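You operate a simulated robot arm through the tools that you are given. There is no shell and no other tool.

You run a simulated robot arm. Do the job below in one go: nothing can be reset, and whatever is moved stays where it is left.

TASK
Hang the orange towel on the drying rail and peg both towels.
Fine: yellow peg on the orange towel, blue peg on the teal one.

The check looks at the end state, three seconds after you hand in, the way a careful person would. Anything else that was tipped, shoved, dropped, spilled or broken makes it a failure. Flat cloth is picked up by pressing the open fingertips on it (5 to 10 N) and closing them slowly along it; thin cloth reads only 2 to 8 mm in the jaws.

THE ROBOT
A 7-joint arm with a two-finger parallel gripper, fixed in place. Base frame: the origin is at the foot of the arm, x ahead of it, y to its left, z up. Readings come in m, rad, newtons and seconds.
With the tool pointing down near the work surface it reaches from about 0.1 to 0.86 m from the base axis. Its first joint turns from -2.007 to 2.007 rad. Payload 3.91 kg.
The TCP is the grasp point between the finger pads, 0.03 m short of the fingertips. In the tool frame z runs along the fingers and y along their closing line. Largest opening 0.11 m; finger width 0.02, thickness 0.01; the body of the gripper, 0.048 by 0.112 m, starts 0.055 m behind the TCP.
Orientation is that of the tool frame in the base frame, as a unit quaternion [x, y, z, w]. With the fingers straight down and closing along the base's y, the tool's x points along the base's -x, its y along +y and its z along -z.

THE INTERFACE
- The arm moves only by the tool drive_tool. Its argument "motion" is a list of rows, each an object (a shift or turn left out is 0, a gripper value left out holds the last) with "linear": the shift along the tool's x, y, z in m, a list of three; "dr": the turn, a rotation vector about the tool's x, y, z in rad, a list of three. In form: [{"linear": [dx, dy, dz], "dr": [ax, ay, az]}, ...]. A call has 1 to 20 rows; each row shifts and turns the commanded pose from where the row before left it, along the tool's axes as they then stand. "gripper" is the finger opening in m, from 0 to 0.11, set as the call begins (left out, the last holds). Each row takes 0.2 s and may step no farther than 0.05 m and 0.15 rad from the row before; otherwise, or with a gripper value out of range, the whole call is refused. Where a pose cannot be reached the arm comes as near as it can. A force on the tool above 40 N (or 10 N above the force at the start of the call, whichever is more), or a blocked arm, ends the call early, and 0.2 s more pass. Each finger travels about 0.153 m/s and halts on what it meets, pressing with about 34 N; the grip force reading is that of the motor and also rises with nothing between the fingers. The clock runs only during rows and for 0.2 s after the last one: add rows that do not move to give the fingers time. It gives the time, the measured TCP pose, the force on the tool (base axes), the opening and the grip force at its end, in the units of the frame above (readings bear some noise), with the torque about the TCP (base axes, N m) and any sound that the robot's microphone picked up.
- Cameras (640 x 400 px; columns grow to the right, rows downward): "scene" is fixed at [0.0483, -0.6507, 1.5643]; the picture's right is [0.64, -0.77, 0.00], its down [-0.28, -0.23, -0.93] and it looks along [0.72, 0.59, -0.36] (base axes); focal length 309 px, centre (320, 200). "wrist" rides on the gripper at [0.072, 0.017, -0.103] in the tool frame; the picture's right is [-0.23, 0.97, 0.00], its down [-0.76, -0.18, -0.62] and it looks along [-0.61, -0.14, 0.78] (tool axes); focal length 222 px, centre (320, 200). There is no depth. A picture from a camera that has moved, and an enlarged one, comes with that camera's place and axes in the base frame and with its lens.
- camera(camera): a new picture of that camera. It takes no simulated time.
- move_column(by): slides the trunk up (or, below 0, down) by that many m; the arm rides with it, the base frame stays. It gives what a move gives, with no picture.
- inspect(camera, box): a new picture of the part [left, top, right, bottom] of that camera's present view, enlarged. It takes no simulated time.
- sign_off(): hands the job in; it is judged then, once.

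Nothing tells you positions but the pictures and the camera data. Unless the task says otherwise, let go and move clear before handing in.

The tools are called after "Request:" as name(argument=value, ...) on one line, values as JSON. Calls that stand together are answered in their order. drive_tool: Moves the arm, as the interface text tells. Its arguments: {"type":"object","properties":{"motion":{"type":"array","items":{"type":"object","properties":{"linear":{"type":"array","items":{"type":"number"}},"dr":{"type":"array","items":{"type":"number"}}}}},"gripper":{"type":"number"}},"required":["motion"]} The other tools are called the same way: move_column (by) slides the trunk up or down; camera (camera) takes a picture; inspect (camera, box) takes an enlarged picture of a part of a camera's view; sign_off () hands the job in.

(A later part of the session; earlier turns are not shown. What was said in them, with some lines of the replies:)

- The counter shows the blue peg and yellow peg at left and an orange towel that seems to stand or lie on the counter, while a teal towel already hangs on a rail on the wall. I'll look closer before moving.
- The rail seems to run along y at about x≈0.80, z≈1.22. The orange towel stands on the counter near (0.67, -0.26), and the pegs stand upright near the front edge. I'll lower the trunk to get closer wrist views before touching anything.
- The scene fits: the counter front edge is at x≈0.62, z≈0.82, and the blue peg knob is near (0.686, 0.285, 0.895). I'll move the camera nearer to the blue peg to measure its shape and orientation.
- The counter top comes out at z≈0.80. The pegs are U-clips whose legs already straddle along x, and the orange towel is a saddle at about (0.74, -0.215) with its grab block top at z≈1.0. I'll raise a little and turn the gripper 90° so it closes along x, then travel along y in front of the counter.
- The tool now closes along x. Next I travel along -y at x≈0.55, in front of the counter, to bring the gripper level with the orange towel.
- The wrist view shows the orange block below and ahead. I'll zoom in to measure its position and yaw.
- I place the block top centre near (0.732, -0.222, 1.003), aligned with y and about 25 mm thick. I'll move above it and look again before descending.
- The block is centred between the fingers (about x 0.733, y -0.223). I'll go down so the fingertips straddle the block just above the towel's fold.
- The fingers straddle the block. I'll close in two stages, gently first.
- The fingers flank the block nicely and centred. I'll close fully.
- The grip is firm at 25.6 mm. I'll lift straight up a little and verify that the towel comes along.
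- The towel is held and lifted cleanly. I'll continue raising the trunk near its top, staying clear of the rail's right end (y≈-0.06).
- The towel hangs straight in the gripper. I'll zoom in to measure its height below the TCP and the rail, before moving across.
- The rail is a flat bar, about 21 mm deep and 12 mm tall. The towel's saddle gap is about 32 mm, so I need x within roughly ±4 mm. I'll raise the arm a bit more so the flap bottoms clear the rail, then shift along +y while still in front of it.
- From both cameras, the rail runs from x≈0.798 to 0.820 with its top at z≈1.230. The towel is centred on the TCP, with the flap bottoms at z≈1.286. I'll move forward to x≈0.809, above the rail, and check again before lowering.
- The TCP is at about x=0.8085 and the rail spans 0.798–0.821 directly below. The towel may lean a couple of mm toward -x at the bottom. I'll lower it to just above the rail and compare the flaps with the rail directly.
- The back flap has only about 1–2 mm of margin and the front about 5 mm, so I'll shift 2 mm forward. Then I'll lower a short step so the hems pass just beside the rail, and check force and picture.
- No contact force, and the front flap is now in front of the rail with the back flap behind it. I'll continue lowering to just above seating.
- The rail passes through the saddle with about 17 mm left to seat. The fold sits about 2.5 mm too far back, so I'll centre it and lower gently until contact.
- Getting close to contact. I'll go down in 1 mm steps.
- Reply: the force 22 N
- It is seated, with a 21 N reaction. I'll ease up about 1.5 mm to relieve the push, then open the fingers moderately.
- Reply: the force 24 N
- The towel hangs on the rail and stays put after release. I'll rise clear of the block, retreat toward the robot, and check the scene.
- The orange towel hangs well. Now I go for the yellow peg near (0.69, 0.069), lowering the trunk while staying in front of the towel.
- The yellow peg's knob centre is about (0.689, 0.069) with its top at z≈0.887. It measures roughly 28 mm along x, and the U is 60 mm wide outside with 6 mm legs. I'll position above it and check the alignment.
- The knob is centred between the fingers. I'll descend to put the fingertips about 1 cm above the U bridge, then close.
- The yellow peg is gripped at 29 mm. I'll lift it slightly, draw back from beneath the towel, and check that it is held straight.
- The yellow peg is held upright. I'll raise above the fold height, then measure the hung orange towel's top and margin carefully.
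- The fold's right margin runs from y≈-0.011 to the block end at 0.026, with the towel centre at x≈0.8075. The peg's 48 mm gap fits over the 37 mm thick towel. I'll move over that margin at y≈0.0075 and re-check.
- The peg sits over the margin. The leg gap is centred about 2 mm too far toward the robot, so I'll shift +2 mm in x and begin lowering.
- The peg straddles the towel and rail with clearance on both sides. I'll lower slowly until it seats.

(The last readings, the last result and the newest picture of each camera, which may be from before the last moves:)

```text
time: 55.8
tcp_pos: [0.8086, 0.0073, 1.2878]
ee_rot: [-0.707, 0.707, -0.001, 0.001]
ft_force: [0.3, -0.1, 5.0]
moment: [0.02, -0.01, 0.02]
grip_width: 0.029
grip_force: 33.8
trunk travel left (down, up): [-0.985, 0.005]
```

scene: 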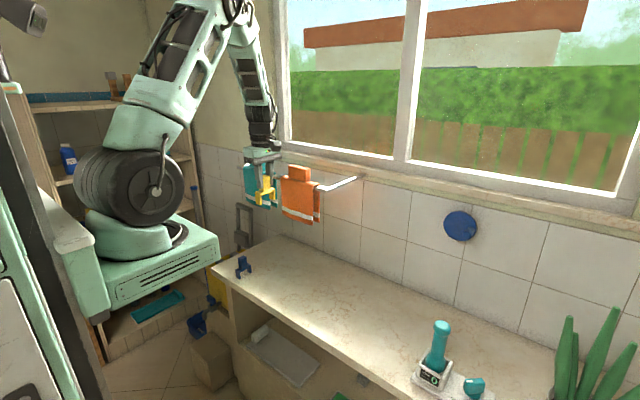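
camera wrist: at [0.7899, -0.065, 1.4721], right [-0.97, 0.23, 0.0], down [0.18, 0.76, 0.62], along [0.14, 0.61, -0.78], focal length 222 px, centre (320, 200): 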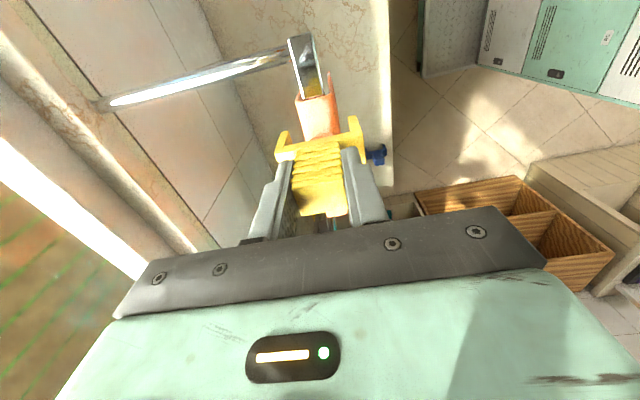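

Contact at 5 N, so it is seated. I'll release the peg and check.

Request:
drive_tool(motion=[{"linear": [0, 0, 0]}, {"linear": [0, 0, 0]}, {"linear": [0, 0, 0]}], gripper=0.06)

Request:
inspect(camera="scene", box=[285, 145, 345, 215])

Request:
inspect(camera="wrist", box=[230, 60, 400, 200])

```text
time: 56.5
tcp_pos: [0.808, 0.0088, 1.2861]
ee_rot: [0.707, -0.707, 0.0, 0.0]
ft_force: [0.2, 0.2, 0.4]
moment: [-0.03, -0.01, 0.05]
grip_width: 0.0599
grip_force: 0.1
trunk travel left (down, up): [-0.985, 0.005]
```

```text
5.71 times, centred on (315, 180) of scene
camera zoom: at [0.0483, -0.6507, 1.5643], right [0.64, -0.77, 0.0], down [-0.28, -0.23, -0.93], along [0.72, 0.59, -0.36], focal length 1764 px, centre (349, 314)
```

zoom: 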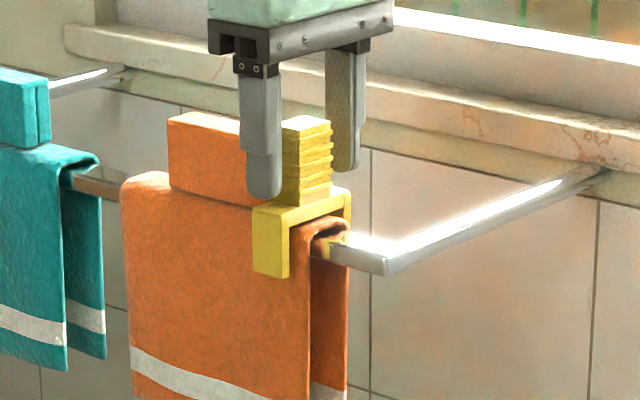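

```text
2.86 times, centred on (315, 130) of wrist
camera zoom: at [0.7909, -0.0641, 1.3891], right [-0.97, 0.23, 0.0], down [0.18, 0.76, 0.62], along [0.14, 0.61, -0.78], focal length 635 px, centre (334, 400)
```

zoom: 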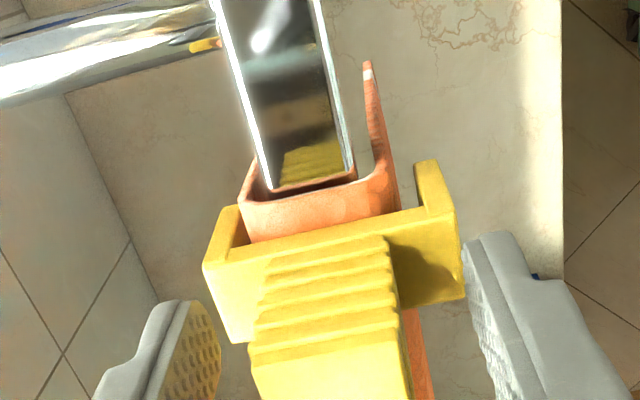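

The yellow peg stays seated on the orange towel. I'll rise clear, retreat, and move along +y in front of the rail toward the blue peg.

Request:
drive_tool(motion=[{"linear": [0, 0, -0.02]}, {"linear": [0, 0, -0.03]}, {"linear": [0, 0, -0.03]}, {"linear": [0, 0.04, 0]}, {"linear": [0, 0.04, 0]}, {"linear": [0, 0.04, 0]}, {"linear": [0, 0.04, 0]}, {"linear": [-0.045, 0, 0]}, {"linear": [-0.045, 0, 0]}, {"linear": [-0.045, 0, 0]}, {"linear": [-0.045, 0, 0]}, {"linear": [-0.045, 0, 0]}, {"linear": [-0.045, 0, 0]}, {"linear": [0, 0, 0]}])

Request:
camera(camera="scene")

Request:
camera(camera="wrist")

Request:
inspect(camera="scene", box=[240, 140, 350, 230])

```text
time: 59.5
tcp_pos: [0.6445, 0.2781, 1.3665]
ee_rot: [0.708, -0.707, 0.0, 0.0]
ft_force: [0.2, 0.2, -0.3]
moment: [-0.03, 0.0, 0.0]
grip_width: 0.06
grip_force: 0.1
trunk travel left (down, up): [-0.985, 0.005]
```

```text
taken
```

scene: 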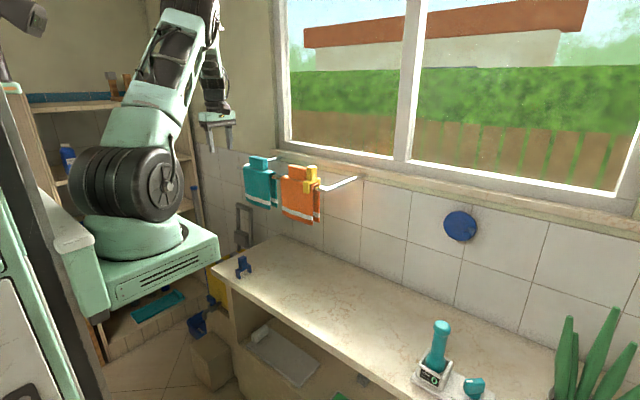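

```text
taken
camera wrist: at [0.627, 0.2065, 1.4682], right [-0.97, 0.23, 0.0], down [0.18, 0.76, 0.62], along [0.14, 0.61, -0.78], focal length 222 px, centre (320, 200)
```

wrist: 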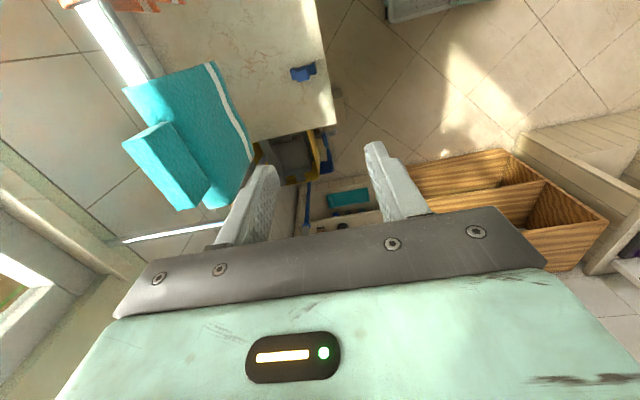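

```text
4.44 times, centred on (295, 185) of scene
camera zoom: at [0.0483, -0.6507, 1.5643], right [0.64, -0.77, 0.0], down [-0.28, -0.23, -0.93], along [0.72, 0.59, -0.36], focal length 1372 px, centre (431, 267)
```

zoom: 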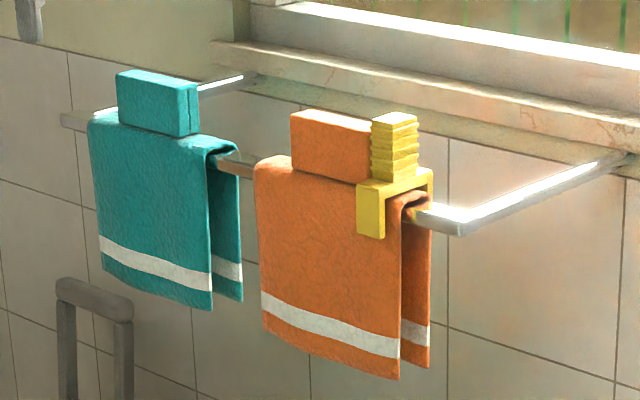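

The orange towel and yellow peg are settled. While here I'll measure the teal towel's fold and block.

Request:
inspect(camera="wrist", box=[60, 0, 280, 220])

Request:
inspect(camera="scene", box=[240, 150, 300, 200])

```text
1.82 times, centred on (170, 110) of wrist
camera zoom: at [0.627, 0.2065, 1.4682], right [-0.97, 0.23, 0.0], down [0.18, 0.76, 0.62], along [0.14, 0.61, -0.78], focal length 404 px, centre (593, 364)
```

zoom: 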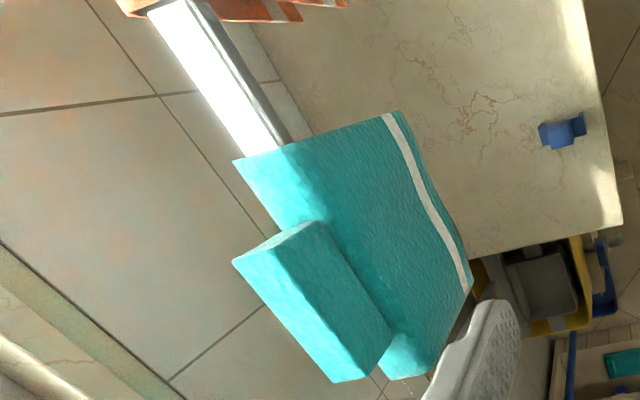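

```text
8.00 times, centred on (270, 175) of scene
camera zoom: at [0.0483, -0.6507, 1.5643], right [0.64, -0.77, 0.0], down [-0.28, -0.23, -0.93], along [0.72, 0.59, -0.36], focal length 2469 px, centre (720, 400)
```

zoom: 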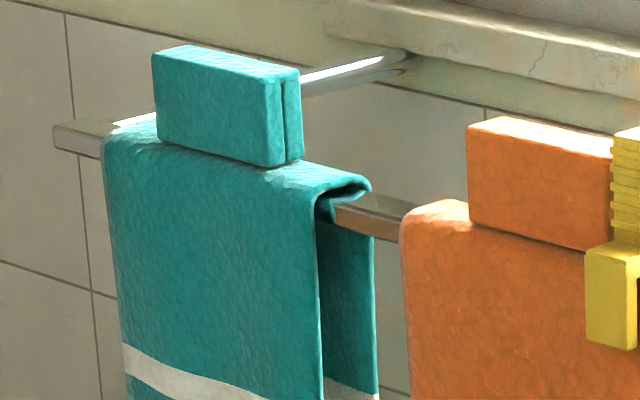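

The teal's right margin spans y≈0.210 to 0.248. Now I lower the trunk for the blue peg.

Request:
move_column(by=-0.35)

Request:
camera(camera="wrist")

Request:
camera(camera="scene")

Request:
inspect(camera="wrist", box=[220, 50, 380, 190])

```text
time: 63.0
tcp_pos: [0.6437, 0.2777, 1.0157]
ee_rot: [0.707, -0.707, 0.0, 0.0]
ft_force: [0.4, -0.1, -0.3]
moment: [0.02, 0.02, 0.0]
grip_width: 0.0599
grip_force: 0.0
trunk travel left (down, up): [-0.635, 0.355]
```

```text
taken
camera wrist: at [0.6271, 0.2056, 1.1184], right [-0.97, 0.23, 0.0], down [0.18, 0.76, 0.62], along [0.14, 0.61, -0.78], focal length 222 px, centre (320, 200)
```

wrist: 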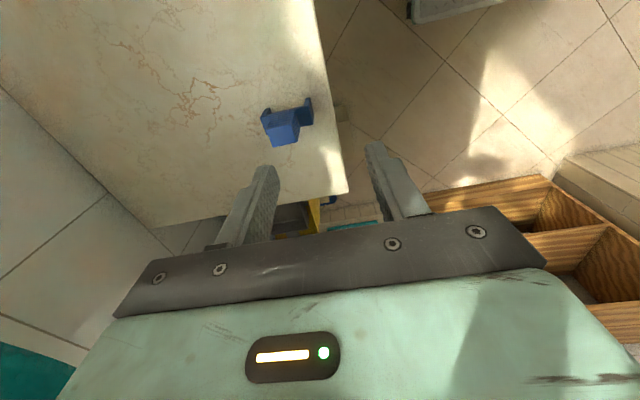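

```text
taken
```

scene: 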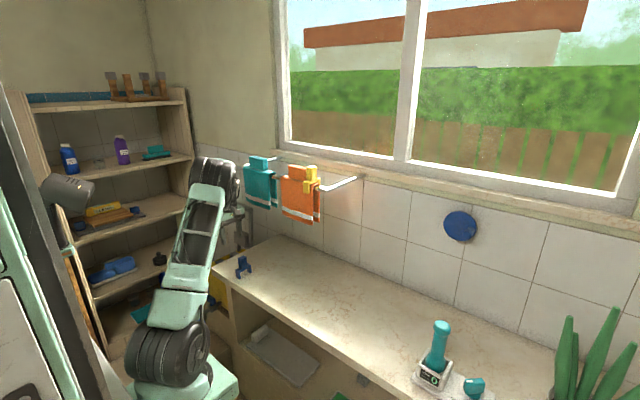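

```text
2.86 times, centred on (300, 120) of wrist
camera zoom: at [0.6271, 0.2056, 1.1184], right [-0.97, 0.23, 0.0], down [0.18, 0.76, 0.62], along [0.14, 0.61, -0.78], focal length 635 px, centre (377, 429)
```

zoom: 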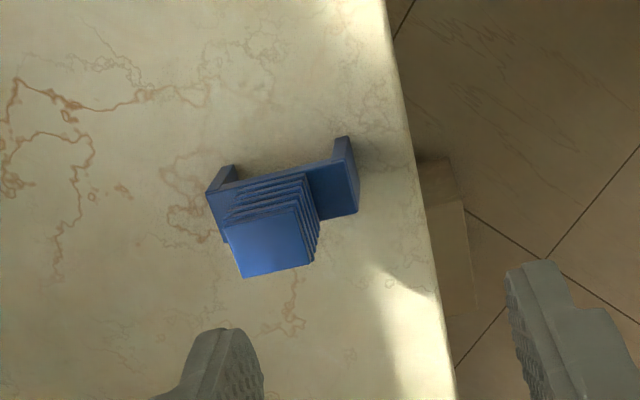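

The blue knob centre is at about (0.689, 0.288). I'll position above it and check.

Request:
drive_tool(motion=[{"linear": [-0.0035, -0.015, 0]}, {"linear": [-0.0035, -0.015, 0]}, {"linear": [-0.0035, -0.0152, 0]}, {"linear": [0, 0, 0.025]}, {"linear": [0, 0, 0.025]}, {"linear": [0, 0, 0.02]}, {"linear": [0, 0, 0]}])

Request:
inspect(camera="wrist", box=[240, 80, 420, 230])

Request:
inspect(camera="scene", box=[210, 140, 310, 300])

```text
time: 64.6
tcp_pos: [0.6892, 0.2887, 0.9439]
ee_rot: [0.707, -0.707, -0.001, 0.0]
ft_force: [0.0, -0.1, -0.2]
moment: [-0.01, -0.01, -0.01]
grip_width: 0.0599
grip_force: 0.1
trunk travel left (down, up): [-0.635, 0.355]
```

```text
2.67 times, centred on (330, 155) of wrist
camera zoom: at [0.6719, 0.2159, 1.0476], right [-0.97, 0.23, 0.0], down [0.18, 0.76, 0.62], along [0.14, 0.61, -0.78], focal length 592 px, centre (293, 320)
```

zoom: 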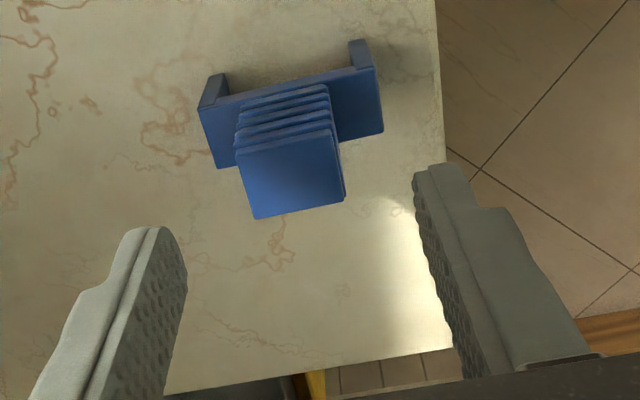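

```text
2.50 times, centred on (260, 220) of scene
camera zoom: at [0.0483, -0.6507, 1.5643], right [0.64, -0.77, 0.0], down [-0.28, -0.23, -0.93], along [0.72, 0.59, -0.36], focal length 772 px, centre (470, 150)
```

zoom: 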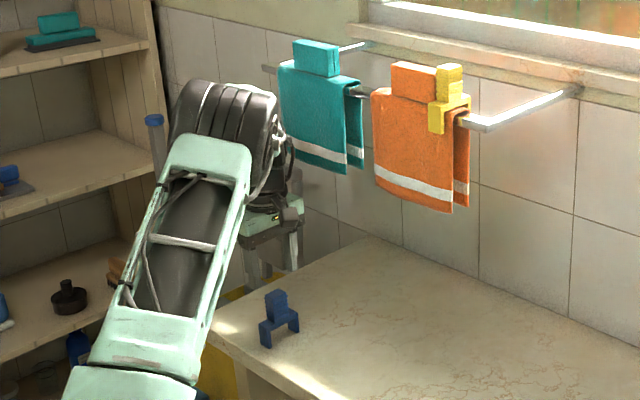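

It is centred. I'll descend to grip height.

Request:
drive_tool(motion=[{"linear": [0, 0, 0.02]}, {"linear": [0, 0, 0.02]}, {"linear": [0, 0, 0.015]}, {"linear": [0, 0, 0.009]}, {"linear": [0, 0, 0]}])

Request:
inspect(camera="wrist", box=[240, 80, 420, 230])

Request:
inspect(camera="scene", box=[210, 140, 310, 300])

```text
time: 65.8
tcp_pos: [0.6898, 0.2888, 0.881]
ee_rot: [-0.707, 0.707, 0.0, 0.0]
ft_force: [-0.3, -0.6, -0.6]
moment: [0.0, -0.01, -0.01]
grip_width: 0.06
grip_force: 0.0
trunk travel left (down, up): [-0.635, 0.355]
```

```text
2.67 times, centred on (330, 155) of wrist
camera zoom: at [0.6727, 0.2164, 0.9844], right [-0.97, 0.23, 0.0], down [0.18, 0.76, 0.62], along [0.14, 0.61, -0.78], focal length 592 px, centre (293, 320)
```

zoom: 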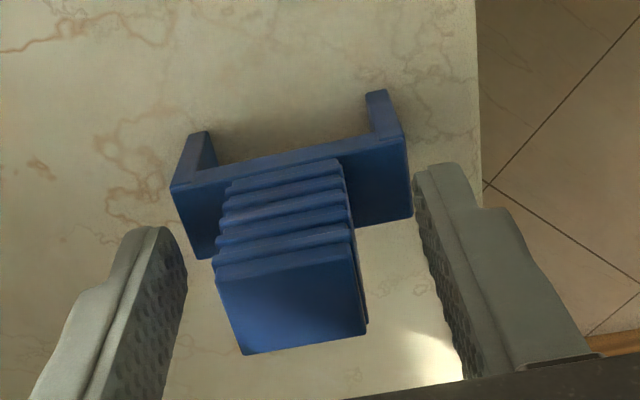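

```text
2.50 times, centred on (260, 220) of scene
camera zoom: at [0.0483, -0.6507, 1.5643], right [0.64, -0.77, 0.0], down [-0.28, -0.23, -0.93], along [0.72, 0.59, -0.36], focal length 772 px, centre (470, 150)
```

zoom: 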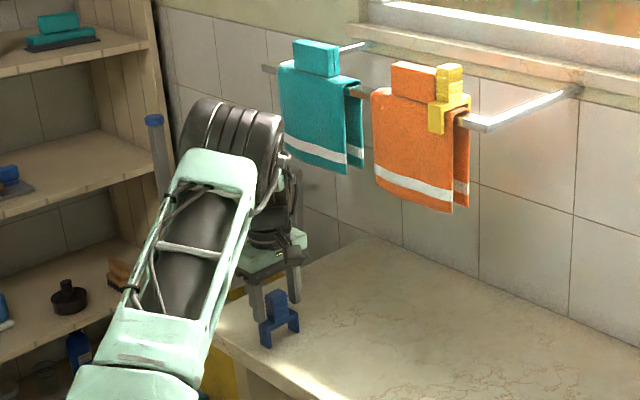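

Request:
drive_tool(motion=[{"linear": [0, 0, 0]}, {"linear": [0, 0, 0]}, {"linear": [0, 0, 0]}], gripper=0.02)

Request:
inspect(camera="wrist", box=[240, 80, 420, 230])

```text
time: 66.6
tcp_pos: [0.6904, 0.2899, 0.882]
ee_rot: [-0.707, 0.707, 0.001, 0.001]
ft_force: [0.0, -0.2, 0.5]
moment: [-0.04, 0.0, 0.0]
grip_width: 0.029
grip_force: 33.9
trunk travel left (down, up): [-0.635, 0.355]
```

```text
2.67 times, centred on (330, 155) of wrist
camera zoom: at [0.6728, 0.2164, 0.9845], right [-0.97, 0.23, 0.0], down [0.18, 0.76, 0.62], along [0.14, 0.61, -0.78], focal length 592 px, centre (293, 320)
```

zoom: 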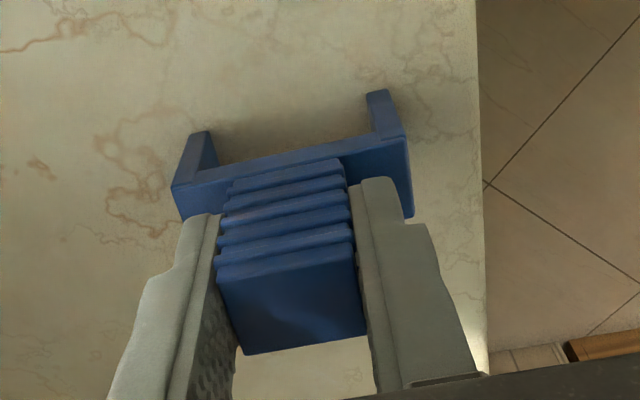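

The blue peg is gripped at 29 mm. I'll lift, draw back from under the teal towel, then raise the trunk.

Request:
drive_tool(motion=[{"linear": [0, 0, -0.01]}, {"linear": [0, 0, -0.02]}, {"linear": [0, 0, -0.02]}, {"linear": [0, 0.02, 0]}, {"linear": [0, 0.02, 0]}, {"linear": [0, 0, 0]}])

Request:
move_column(by=0.35)

Request:
camera(camera="scene")

Request:
camera(camera="wrist")

```text
time: 68.0
tcp_pos: [0.6501, 0.2878, 0.9325]
ee_rot: [0.707, -0.707, 0.001, -0.001]
ft_force: [-0.1, -0.2, -0.3]
moment: [-0.02, 0.03, -0.01]
grip_width: 0.0292
grip_force: 34.3
trunk travel left (down, up): [-0.635, 0.355]
```

```text
time: 71.4
tcp_pos: [0.6496, 0.2877, 1.2837]
ee_rot: [-0.707, 0.707, -0.001, 0.001]
ft_force: [0.2, -0.5, -0.3]
moment: [0.0, 0.0, -0.01]
grip_width: 0.0291
grip_force: 34.1
trunk travel left (down, up): [-0.985, 0.005]
```

```text
taken
```

scene: 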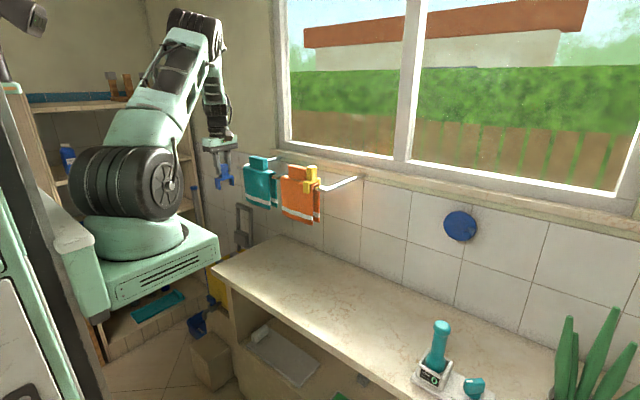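

```text
taken
camera wrist: at [0.6326, 0.2162, 1.3854], right [-0.97, 0.23, 0.0], down [0.18, 0.76, 0.62], along [0.14, 0.61, -0.78], focal length 222 px, centre (320, 200)
```

wrist: 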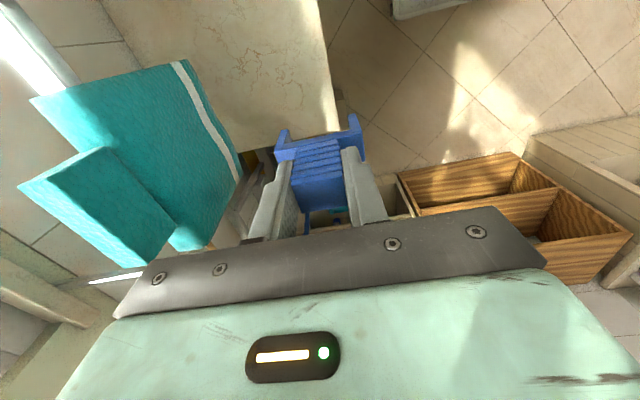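

The blue peg is held. I'll raise it, shift to y≈0.229 opposite the teal's right margin, and measure again.

Request:
drive_tool(motion=[{"linear": [0, 0, -0.03]}, {"linear": [0, 0, -0.03]}, {"linear": [0, 0, -0.03]}, {"linear": [0.03, 0, 0]}, {"linear": [0.029, 0, 0]}, {"linear": [0, -0.03, 0]}, {"linear": [0, -0.03, 0]}, {"linear": [0, 0, 0]}])

Request:
inspect(camera="wrist", box=[190, 60, 330, 205])

Request:
inspect(camera="scene", box=[220, 130, 320, 210])

Request:
camera(camera="wrist")

```text
time: 73.2
tcp_pos: [0.7101, 0.2279, 1.3708]
ee_rot: [-0.707, 0.707, 0.0, 0.0]
ft_force: [-0.5, -0.6, -0.9]
moment: [-0.01, 0.02, 0.01]
grip_width: 0.029
grip_force: 33.9
trunk travel left (down, up): [-0.985, 0.005]
```

```text
2.76 times, centred on (260, 132) of wrist
camera zoom: at [0.6935, 0.1566, 1.4739], right [-0.97, 0.23, 0.0], down [0.18, 0.76, 0.62], along [0.14, 0.61, -0.78], focal length 613 px, centre (486, 386)
```

zoom: 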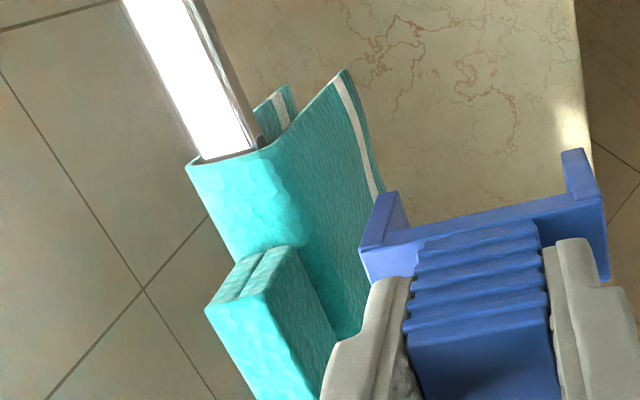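

```text
5.00 times, centred on (270, 170) of scene
camera zoom: at [0.0483, -0.6507, 1.5643], right [0.64, -0.77, 0.0], down [-0.28, -0.23, -0.93], along [0.72, 0.59, -0.36], focal length 1543 px, centre (570, 350)
```

zoom: 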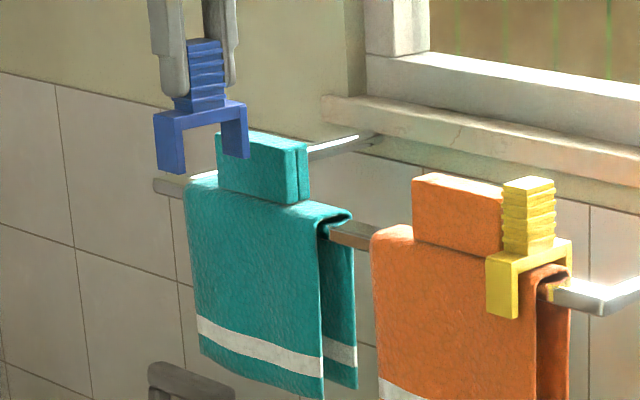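

```text
taken
camera wrist: at [0.6935, 0.1566, 1.4739], right [-0.97, 0.23, 0.0], down [0.18, 0.76, 0.62], along [0.14, 0.61, -0.78], focal length 222 px, centre (320, 200)
```

wrist: 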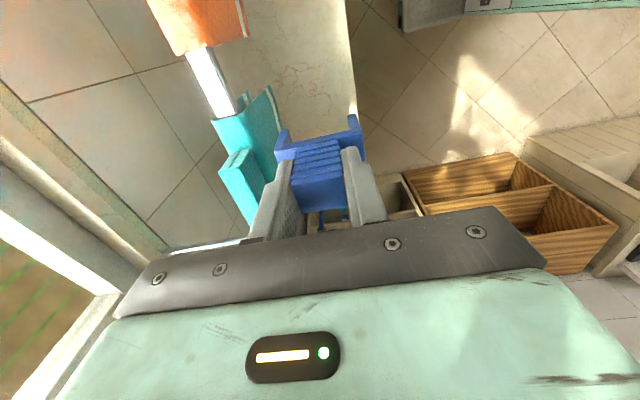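

The teal margin runs from y≈0.208 to 0.245, with the towel in the same x band as the orange one. I'll move to (0.808, 0.2268) above it.

Request:
drive_tool(motion=[{"linear": [0.002, -0.024, 0]}, {"linear": [0, -0.024, 0]}, {"linear": [0, -0.025, 0]}, {"linear": [0, -0.0245, 0]}, {"linear": [0, 0, 0]}])

Request:
inspect(camera="wrist", box=[230, 60, 400, 200])

Request:
inspect(camera="scene", box=[240, 135, 300, 195])

```text
time: 74.4
tcp_pos: [0.808, 0.228, 1.3724]
ee_rot: [-0.707, 0.707, 0.0, 0.0]
ft_force: [-0.2, 0.5, -0.5]
moment: [-0.01, 0.02, -0.02]
grip_width: 0.0286
grip_force: 33.8
trunk travel left (down, up): [-0.985, 0.005]
```

```text
2.86 times, centred on (315, 130) of wrist
camera zoom: at [0.7906, 0.155, 1.4747], right [-0.97, 0.23, 0.0], down [0.18, 0.76, 0.62], along [0.14, 0.61, -0.78], focal length 635 px, centre (334, 400)
```

zoom: 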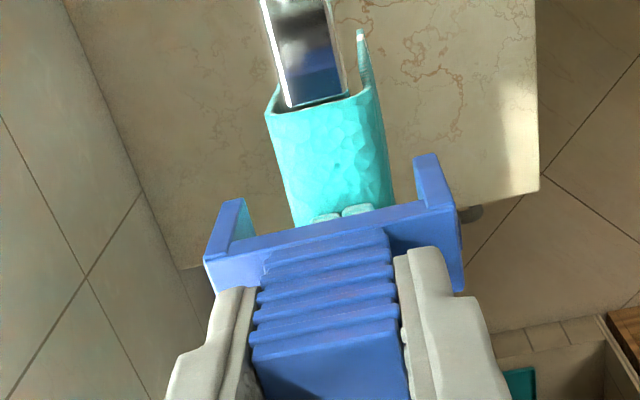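

```text
6.67 times, centred on (270, 165) of scene
camera zoom: at [0.0483, -0.6507, 1.5643], right [0.64, -0.77, 0.0], down [-0.28, -0.23, -0.93], along [0.72, 0.59, -0.36], focal length 2058 px, centre (653, 433)
```

zoom: 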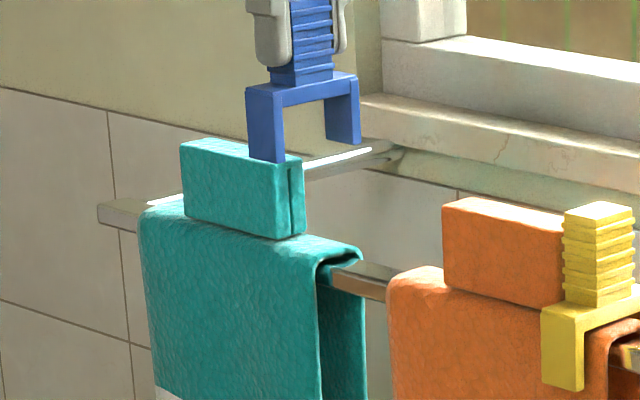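

Same picture as with the yellow peg. I'll nudge 1.5 mm forward and lower in stages.

Request:
drive_tool(motion=[{"linear": [0, -0.0015, 0]}, {"linear": [0, 0, 0.015]}, {"linear": [0, 0, 0.015]}, {"linear": [0, 0, 0.012]}, {"linear": [0, 0, 0]}])

Request:
inspect(camera="wrist", box=[230, 60, 400, 200])

Request:
inspect(camera="scene", box=[250, 145, 290, 185])

```text
time: 75.6
tcp_pos: [0.81, 0.2267, 1.3298]
ee_rot: [-0.707, 0.707, 0.0, 0.0]
ft_force: [0.7, -0.7, 0.0]
moment: [0.04, 0.03, -0.01]
grip_width: 0.029
grip_force: 34.6
trunk travel left (down, up): [-0.985, 0.005]
```

```text
2.86 times, centred on (315, 130) of wrist
camera zoom: at [0.7929, 0.1546, 1.4333], right [-0.97, 0.23, 0.0], down [0.18, 0.76, 0.62], along [0.14, 0.61, -0.78], focal length 635 px, centre (334, 400)
```

zoom: 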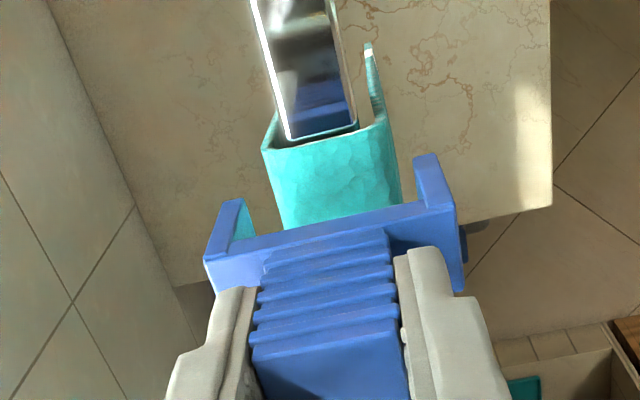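

```text
10.00 times, centred on (270, 165) of scene
camera zoom: at [0.0483, -0.6507, 1.5643], right [0.64, -0.77, 0.0], down [-0.28, -0.23, -0.93], along [0.72, 0.59, -0.36], focal length 3086 px, centre (820, 550)
```

zoom: 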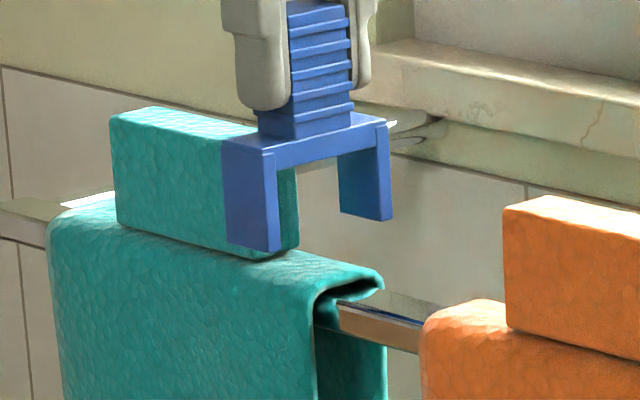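

The clearances look even, about 5–6 mm each side. I'll continue down so the legs straddle the fold.

Request:
drive_tool(motion=[{"linear": [0, 0, 0.006]}, {"linear": [0, 0, 0.006]}, {"linear": [0, 0, 0.006]}, {"linear": [0, 0, 0.006]}, {"linear": [0, 0, 0]}])

Request:
inspect(camera="wrist", box=[230, 60, 400, 200])

Request:
inspect(camera="scene", box=[250, 150, 290, 190])

```text
time: 76.8
tcp_pos: [0.8087, 0.2275, 1.3065]
ee_rot: [-0.707, 0.707, -0.001, 0.0]
ft_force: [0.9, 0.0, -0.8]
moment: [0.0, 0.0, 0.04]
grip_width: 0.0288
grip_force: 34.2
trunk travel left (down, up): [-0.985, 0.005]
```

```text
2.86 times, centred on (315, 130) of wrist
camera zoom: at [0.7914, 0.1551, 1.4098], right [-0.97, 0.23, 0.0], down [0.18, 0.76, 0.62], along [0.14, 0.61, -0.78], focal length 635 px, centre (334, 400)
```

zoom: 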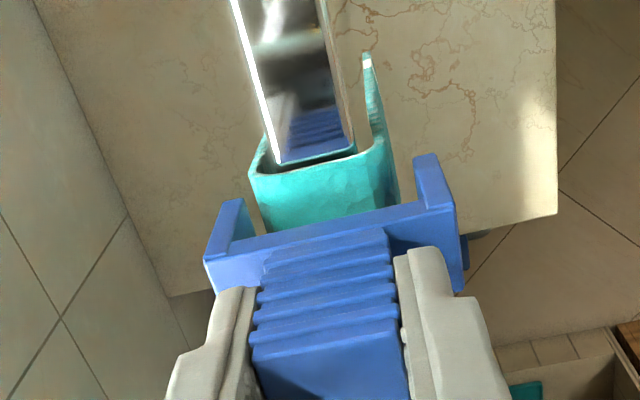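

```text
10.00 times, centred on (270, 170) of scene
camera zoom: at [0.0483, -0.6507, 1.5643], right [0.64, -0.77, 0.0], down [-0.28, -0.23, -0.93], along [0.72, 0.59, -0.36], focal length 3086 px, centre (820, 500)
```

zoom: 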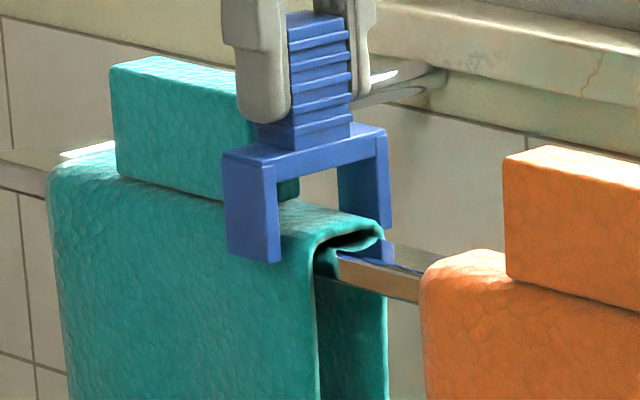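

It straddles cleanly. I'll lower the last bit slowly to seat.

Request:
drive_tool(motion=[{"linear": [0, 0, 0.004]}, {"linear": [0, 0, 0.004]}, {"linear": [0, 0, 0.004]}, {"linear": [0, 0, 0]}])

Request:
inspect(camera="scene", box=[250, 150, 290, 190])

```text
time: 77.8
tcp_pos: [0.8089, 0.2272, 1.2959]
ee_rot: [0.707, -0.707, 0.001, 0.0]
ft_force: [0.1, 0.6, -0.7]
moment: [0.03, 0.0, -0.01]
grip_width: 0.0291
grip_force: 33.9
trunk travel left (down, up): [-0.985, 0.005]
```

```text
10.00 times, centred on (270, 170) of scene
camera zoom: at [0.0483, -0.6507, 1.5643], right [0.64, -0.77, 0.0], down [-0.28, -0.23, -0.93], along [0.72, 0.59, -0.36], focal length 3086 px, centre (820, 500)
```

zoom: 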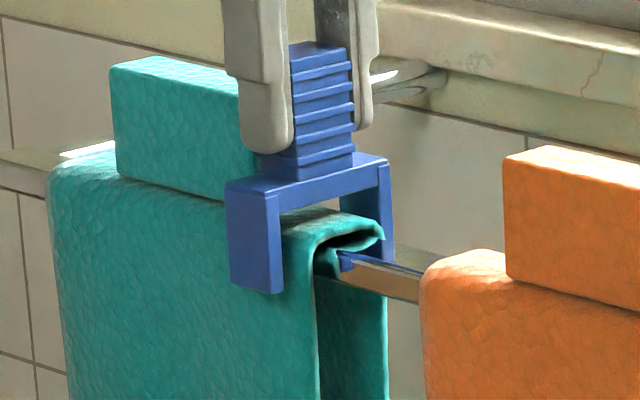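

Request:
drive_tool(motion=[{"linear": [0, 0, 0.002]}, {"linear": [0, 0, 0.002]}, {"linear": [0, 0, 0.001]}, {"linear": [0, 0, 0]}])

Request:
inspect(camera="scene", box=[250, 150, 290, 190])

```text
time: 78.8
tcp_pos: [0.8083, 0.2269, 1.29]
ee_rot: [-0.707, 0.707, 0.0, 0.001]
ft_force: [0.0, -0.1, 0.4]
moment: [-0.03, 0.01, 0.0]
grip_width: 0.0291
grip_force: 34.3
trunk travel left (down, up): [-0.985, 0.005]
```

```text
10.00 times, centred on (270, 170) of scene
camera zoom: at [0.0483, -0.6507, 1.5643], right [0.64, -0.77, 0.0], down [-0.28, -0.23, -0.93], along [0.72, 0.59, -0.36], focal length 3086 px, centre (820, 500)
```

zoom: 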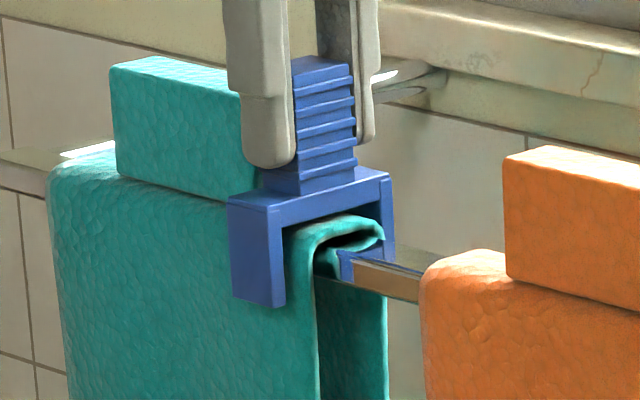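

Request:
drive_tool(motion=[{"linear": [0, 0, 0.001]}, {"linear": [0, 0, 0.001]}, {"linear": [0, 0, 0]}])

```text
time: 79.6
tcp_pos: [0.8094, 0.227, 1.2881]
ee_rot: [-0.707, 0.708, -0.001, 0.0]
ft_force: [0.9, 0.6, 3.6]
moment: [0.01, -0.02, 0.01]
grip_width: 0.0293
grip_force: 33.5
trunk travel left (down, up): [-0.985, 0.005]
```

Light contact at 3.6 N, so it is seated. I'll release and check.

Request:
drive_tool(motion=[{"linear": [0, 0, 0]}, {"linear": [0, 0, 0]}, {"linear": [0, 0, 0]}], gripper=0.06)

Request:
inspect(camera="scene", box=[240, 145, 300, 195])

Request:
inspect(camera="wrist", box=[230, 60, 400, 200])

```text
time: 80.4
tcp_pos: [0.808, 0.2275, 1.2875]
ee_rot: [0.707, -0.707, 0.001, 0.0]
ft_force: [0.3, 0.7, -0.3]
moment: [0.02, -0.02, 0.02]
grip_width: 0.0598
grip_force: 0.0
trunk travel left (down, up): [-0.985, 0.005]
```

```text
8.00 times, centred on (270, 170) of scene
camera zoom: at [0.0483, -0.6507, 1.5643], right [0.64, -0.77, 0.0], down [-0.28, -0.23, -0.93], along [0.72, 0.59, -0.36], focal length 2469 px, centre (720, 440)
```

zoom: 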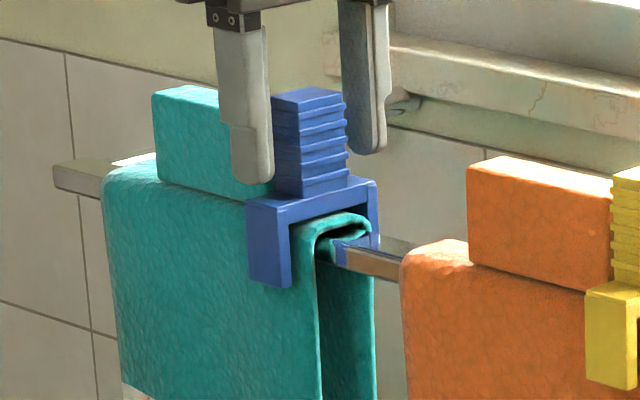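

```text
2.86 times, centred on (315, 130) of wrist
camera zoom: at [0.7918, 0.155, 1.3906], right [-0.97, 0.23, 0.0], down [0.18, 0.76, 0.62], along [0.14, 0.61, -0.78], focal length 635 px, centre (334, 400)
```

zoom: 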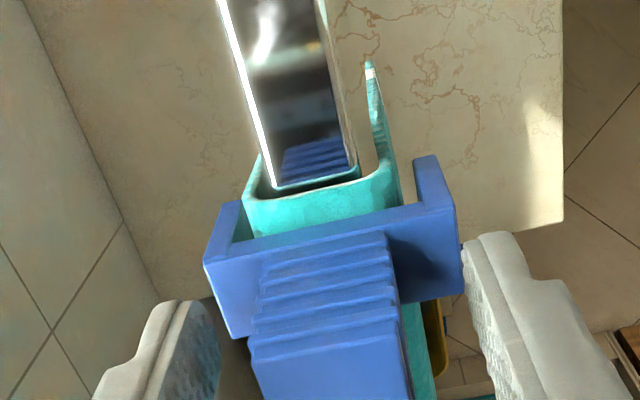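

The blue peg sits on the teal towel. I'll rise clear, retreat to free space, and inspect the final state.

Request:
drive_tool(motion=[{"linear": [0, 0, -0.02]}, {"linear": [0, 0, -0.03]}, {"linear": [0, 0, -0.03]}, {"linear": [0, 0.04, 0]}, {"linear": [0, 0.04, 0]}, {"linear": [0, 0.04, 0]}, {"linear": [0, 0.04, 0]}, {"linear": [0, 0.04, 0]}, {"linear": [0, 0.04, 0]}, {"linear": [0, 0, 0]}])

Request:
camera(camera="scene")

Request:
inspect(camera="scene", box=[235, 140, 355, 235])

Request:
camera(camera="wrist")

```text
time: 82.6
tcp_pos: [0.568, 0.2281, 1.3686]
ee_rot: [-0.707, 0.707, -0.001, 0.0]
ft_force: [-0.6, 0.3, 0.1]
moment: [0.0, 0.0, 0.02]
grip_width: 0.0599
grip_force: 0.0
trunk travel left (down, up): [-0.985, 0.005]
```

```text
taken
```

scene: 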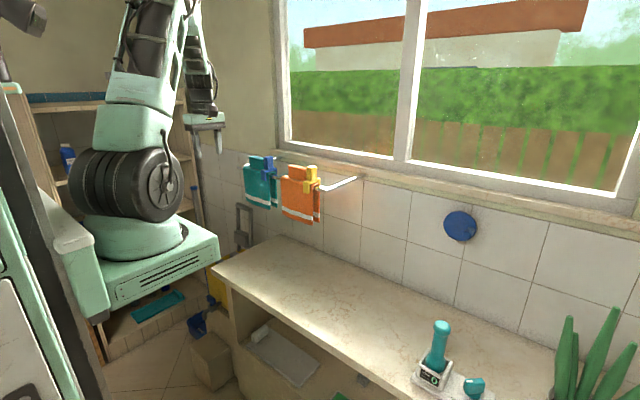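

```text
4.21 times, centred on (295, 188) of scene
camera zoom: at [0.0483, -0.6507, 1.5643], right [0.64, -0.77, 0.0], down [-0.28, -0.23, -0.93], along [0.72, 0.59, -0.36], focal length 1300 px, centre (425, 253)
```

zoom: 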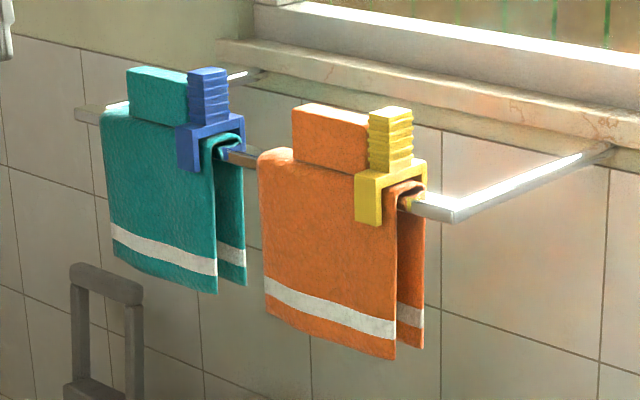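

```text
taken
camera wrist: at [0.5505, 0.1561, 1.4714], right [-0.97, 0.23, 0.0], down [0.18, 0.76, 0.62], along [0.14, 0.61, -0.78], focal length 222 px, centre (320, 200)
```

wrist: 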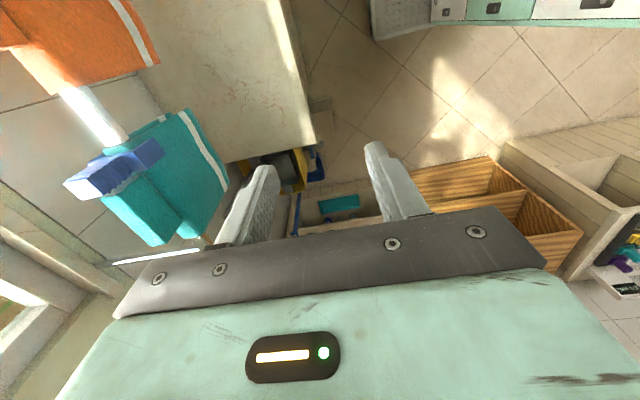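

Both towels hang on the rail, with the yellow peg over the orange one and the blue peg over the teal one. The gripper is empty and clear, and I see nothing else disturbed, so I'm handing in.

Request:
sign_off()

```text
The job is handed in.
```

The orange towel is on the drying rail to the right of the teal one, and both towels are pegged. The yellow peg is on the orange towel and the blue peg is on the teal one.

Each peg sits over the fold at the right-hand end of its towel, with one leg in front of the rail and one behind. Both towels and pegs stayed in place after I let go, and I saw nothing else moved or knocked over. The gripper is empty and clear of the rail, and the job is handed in.
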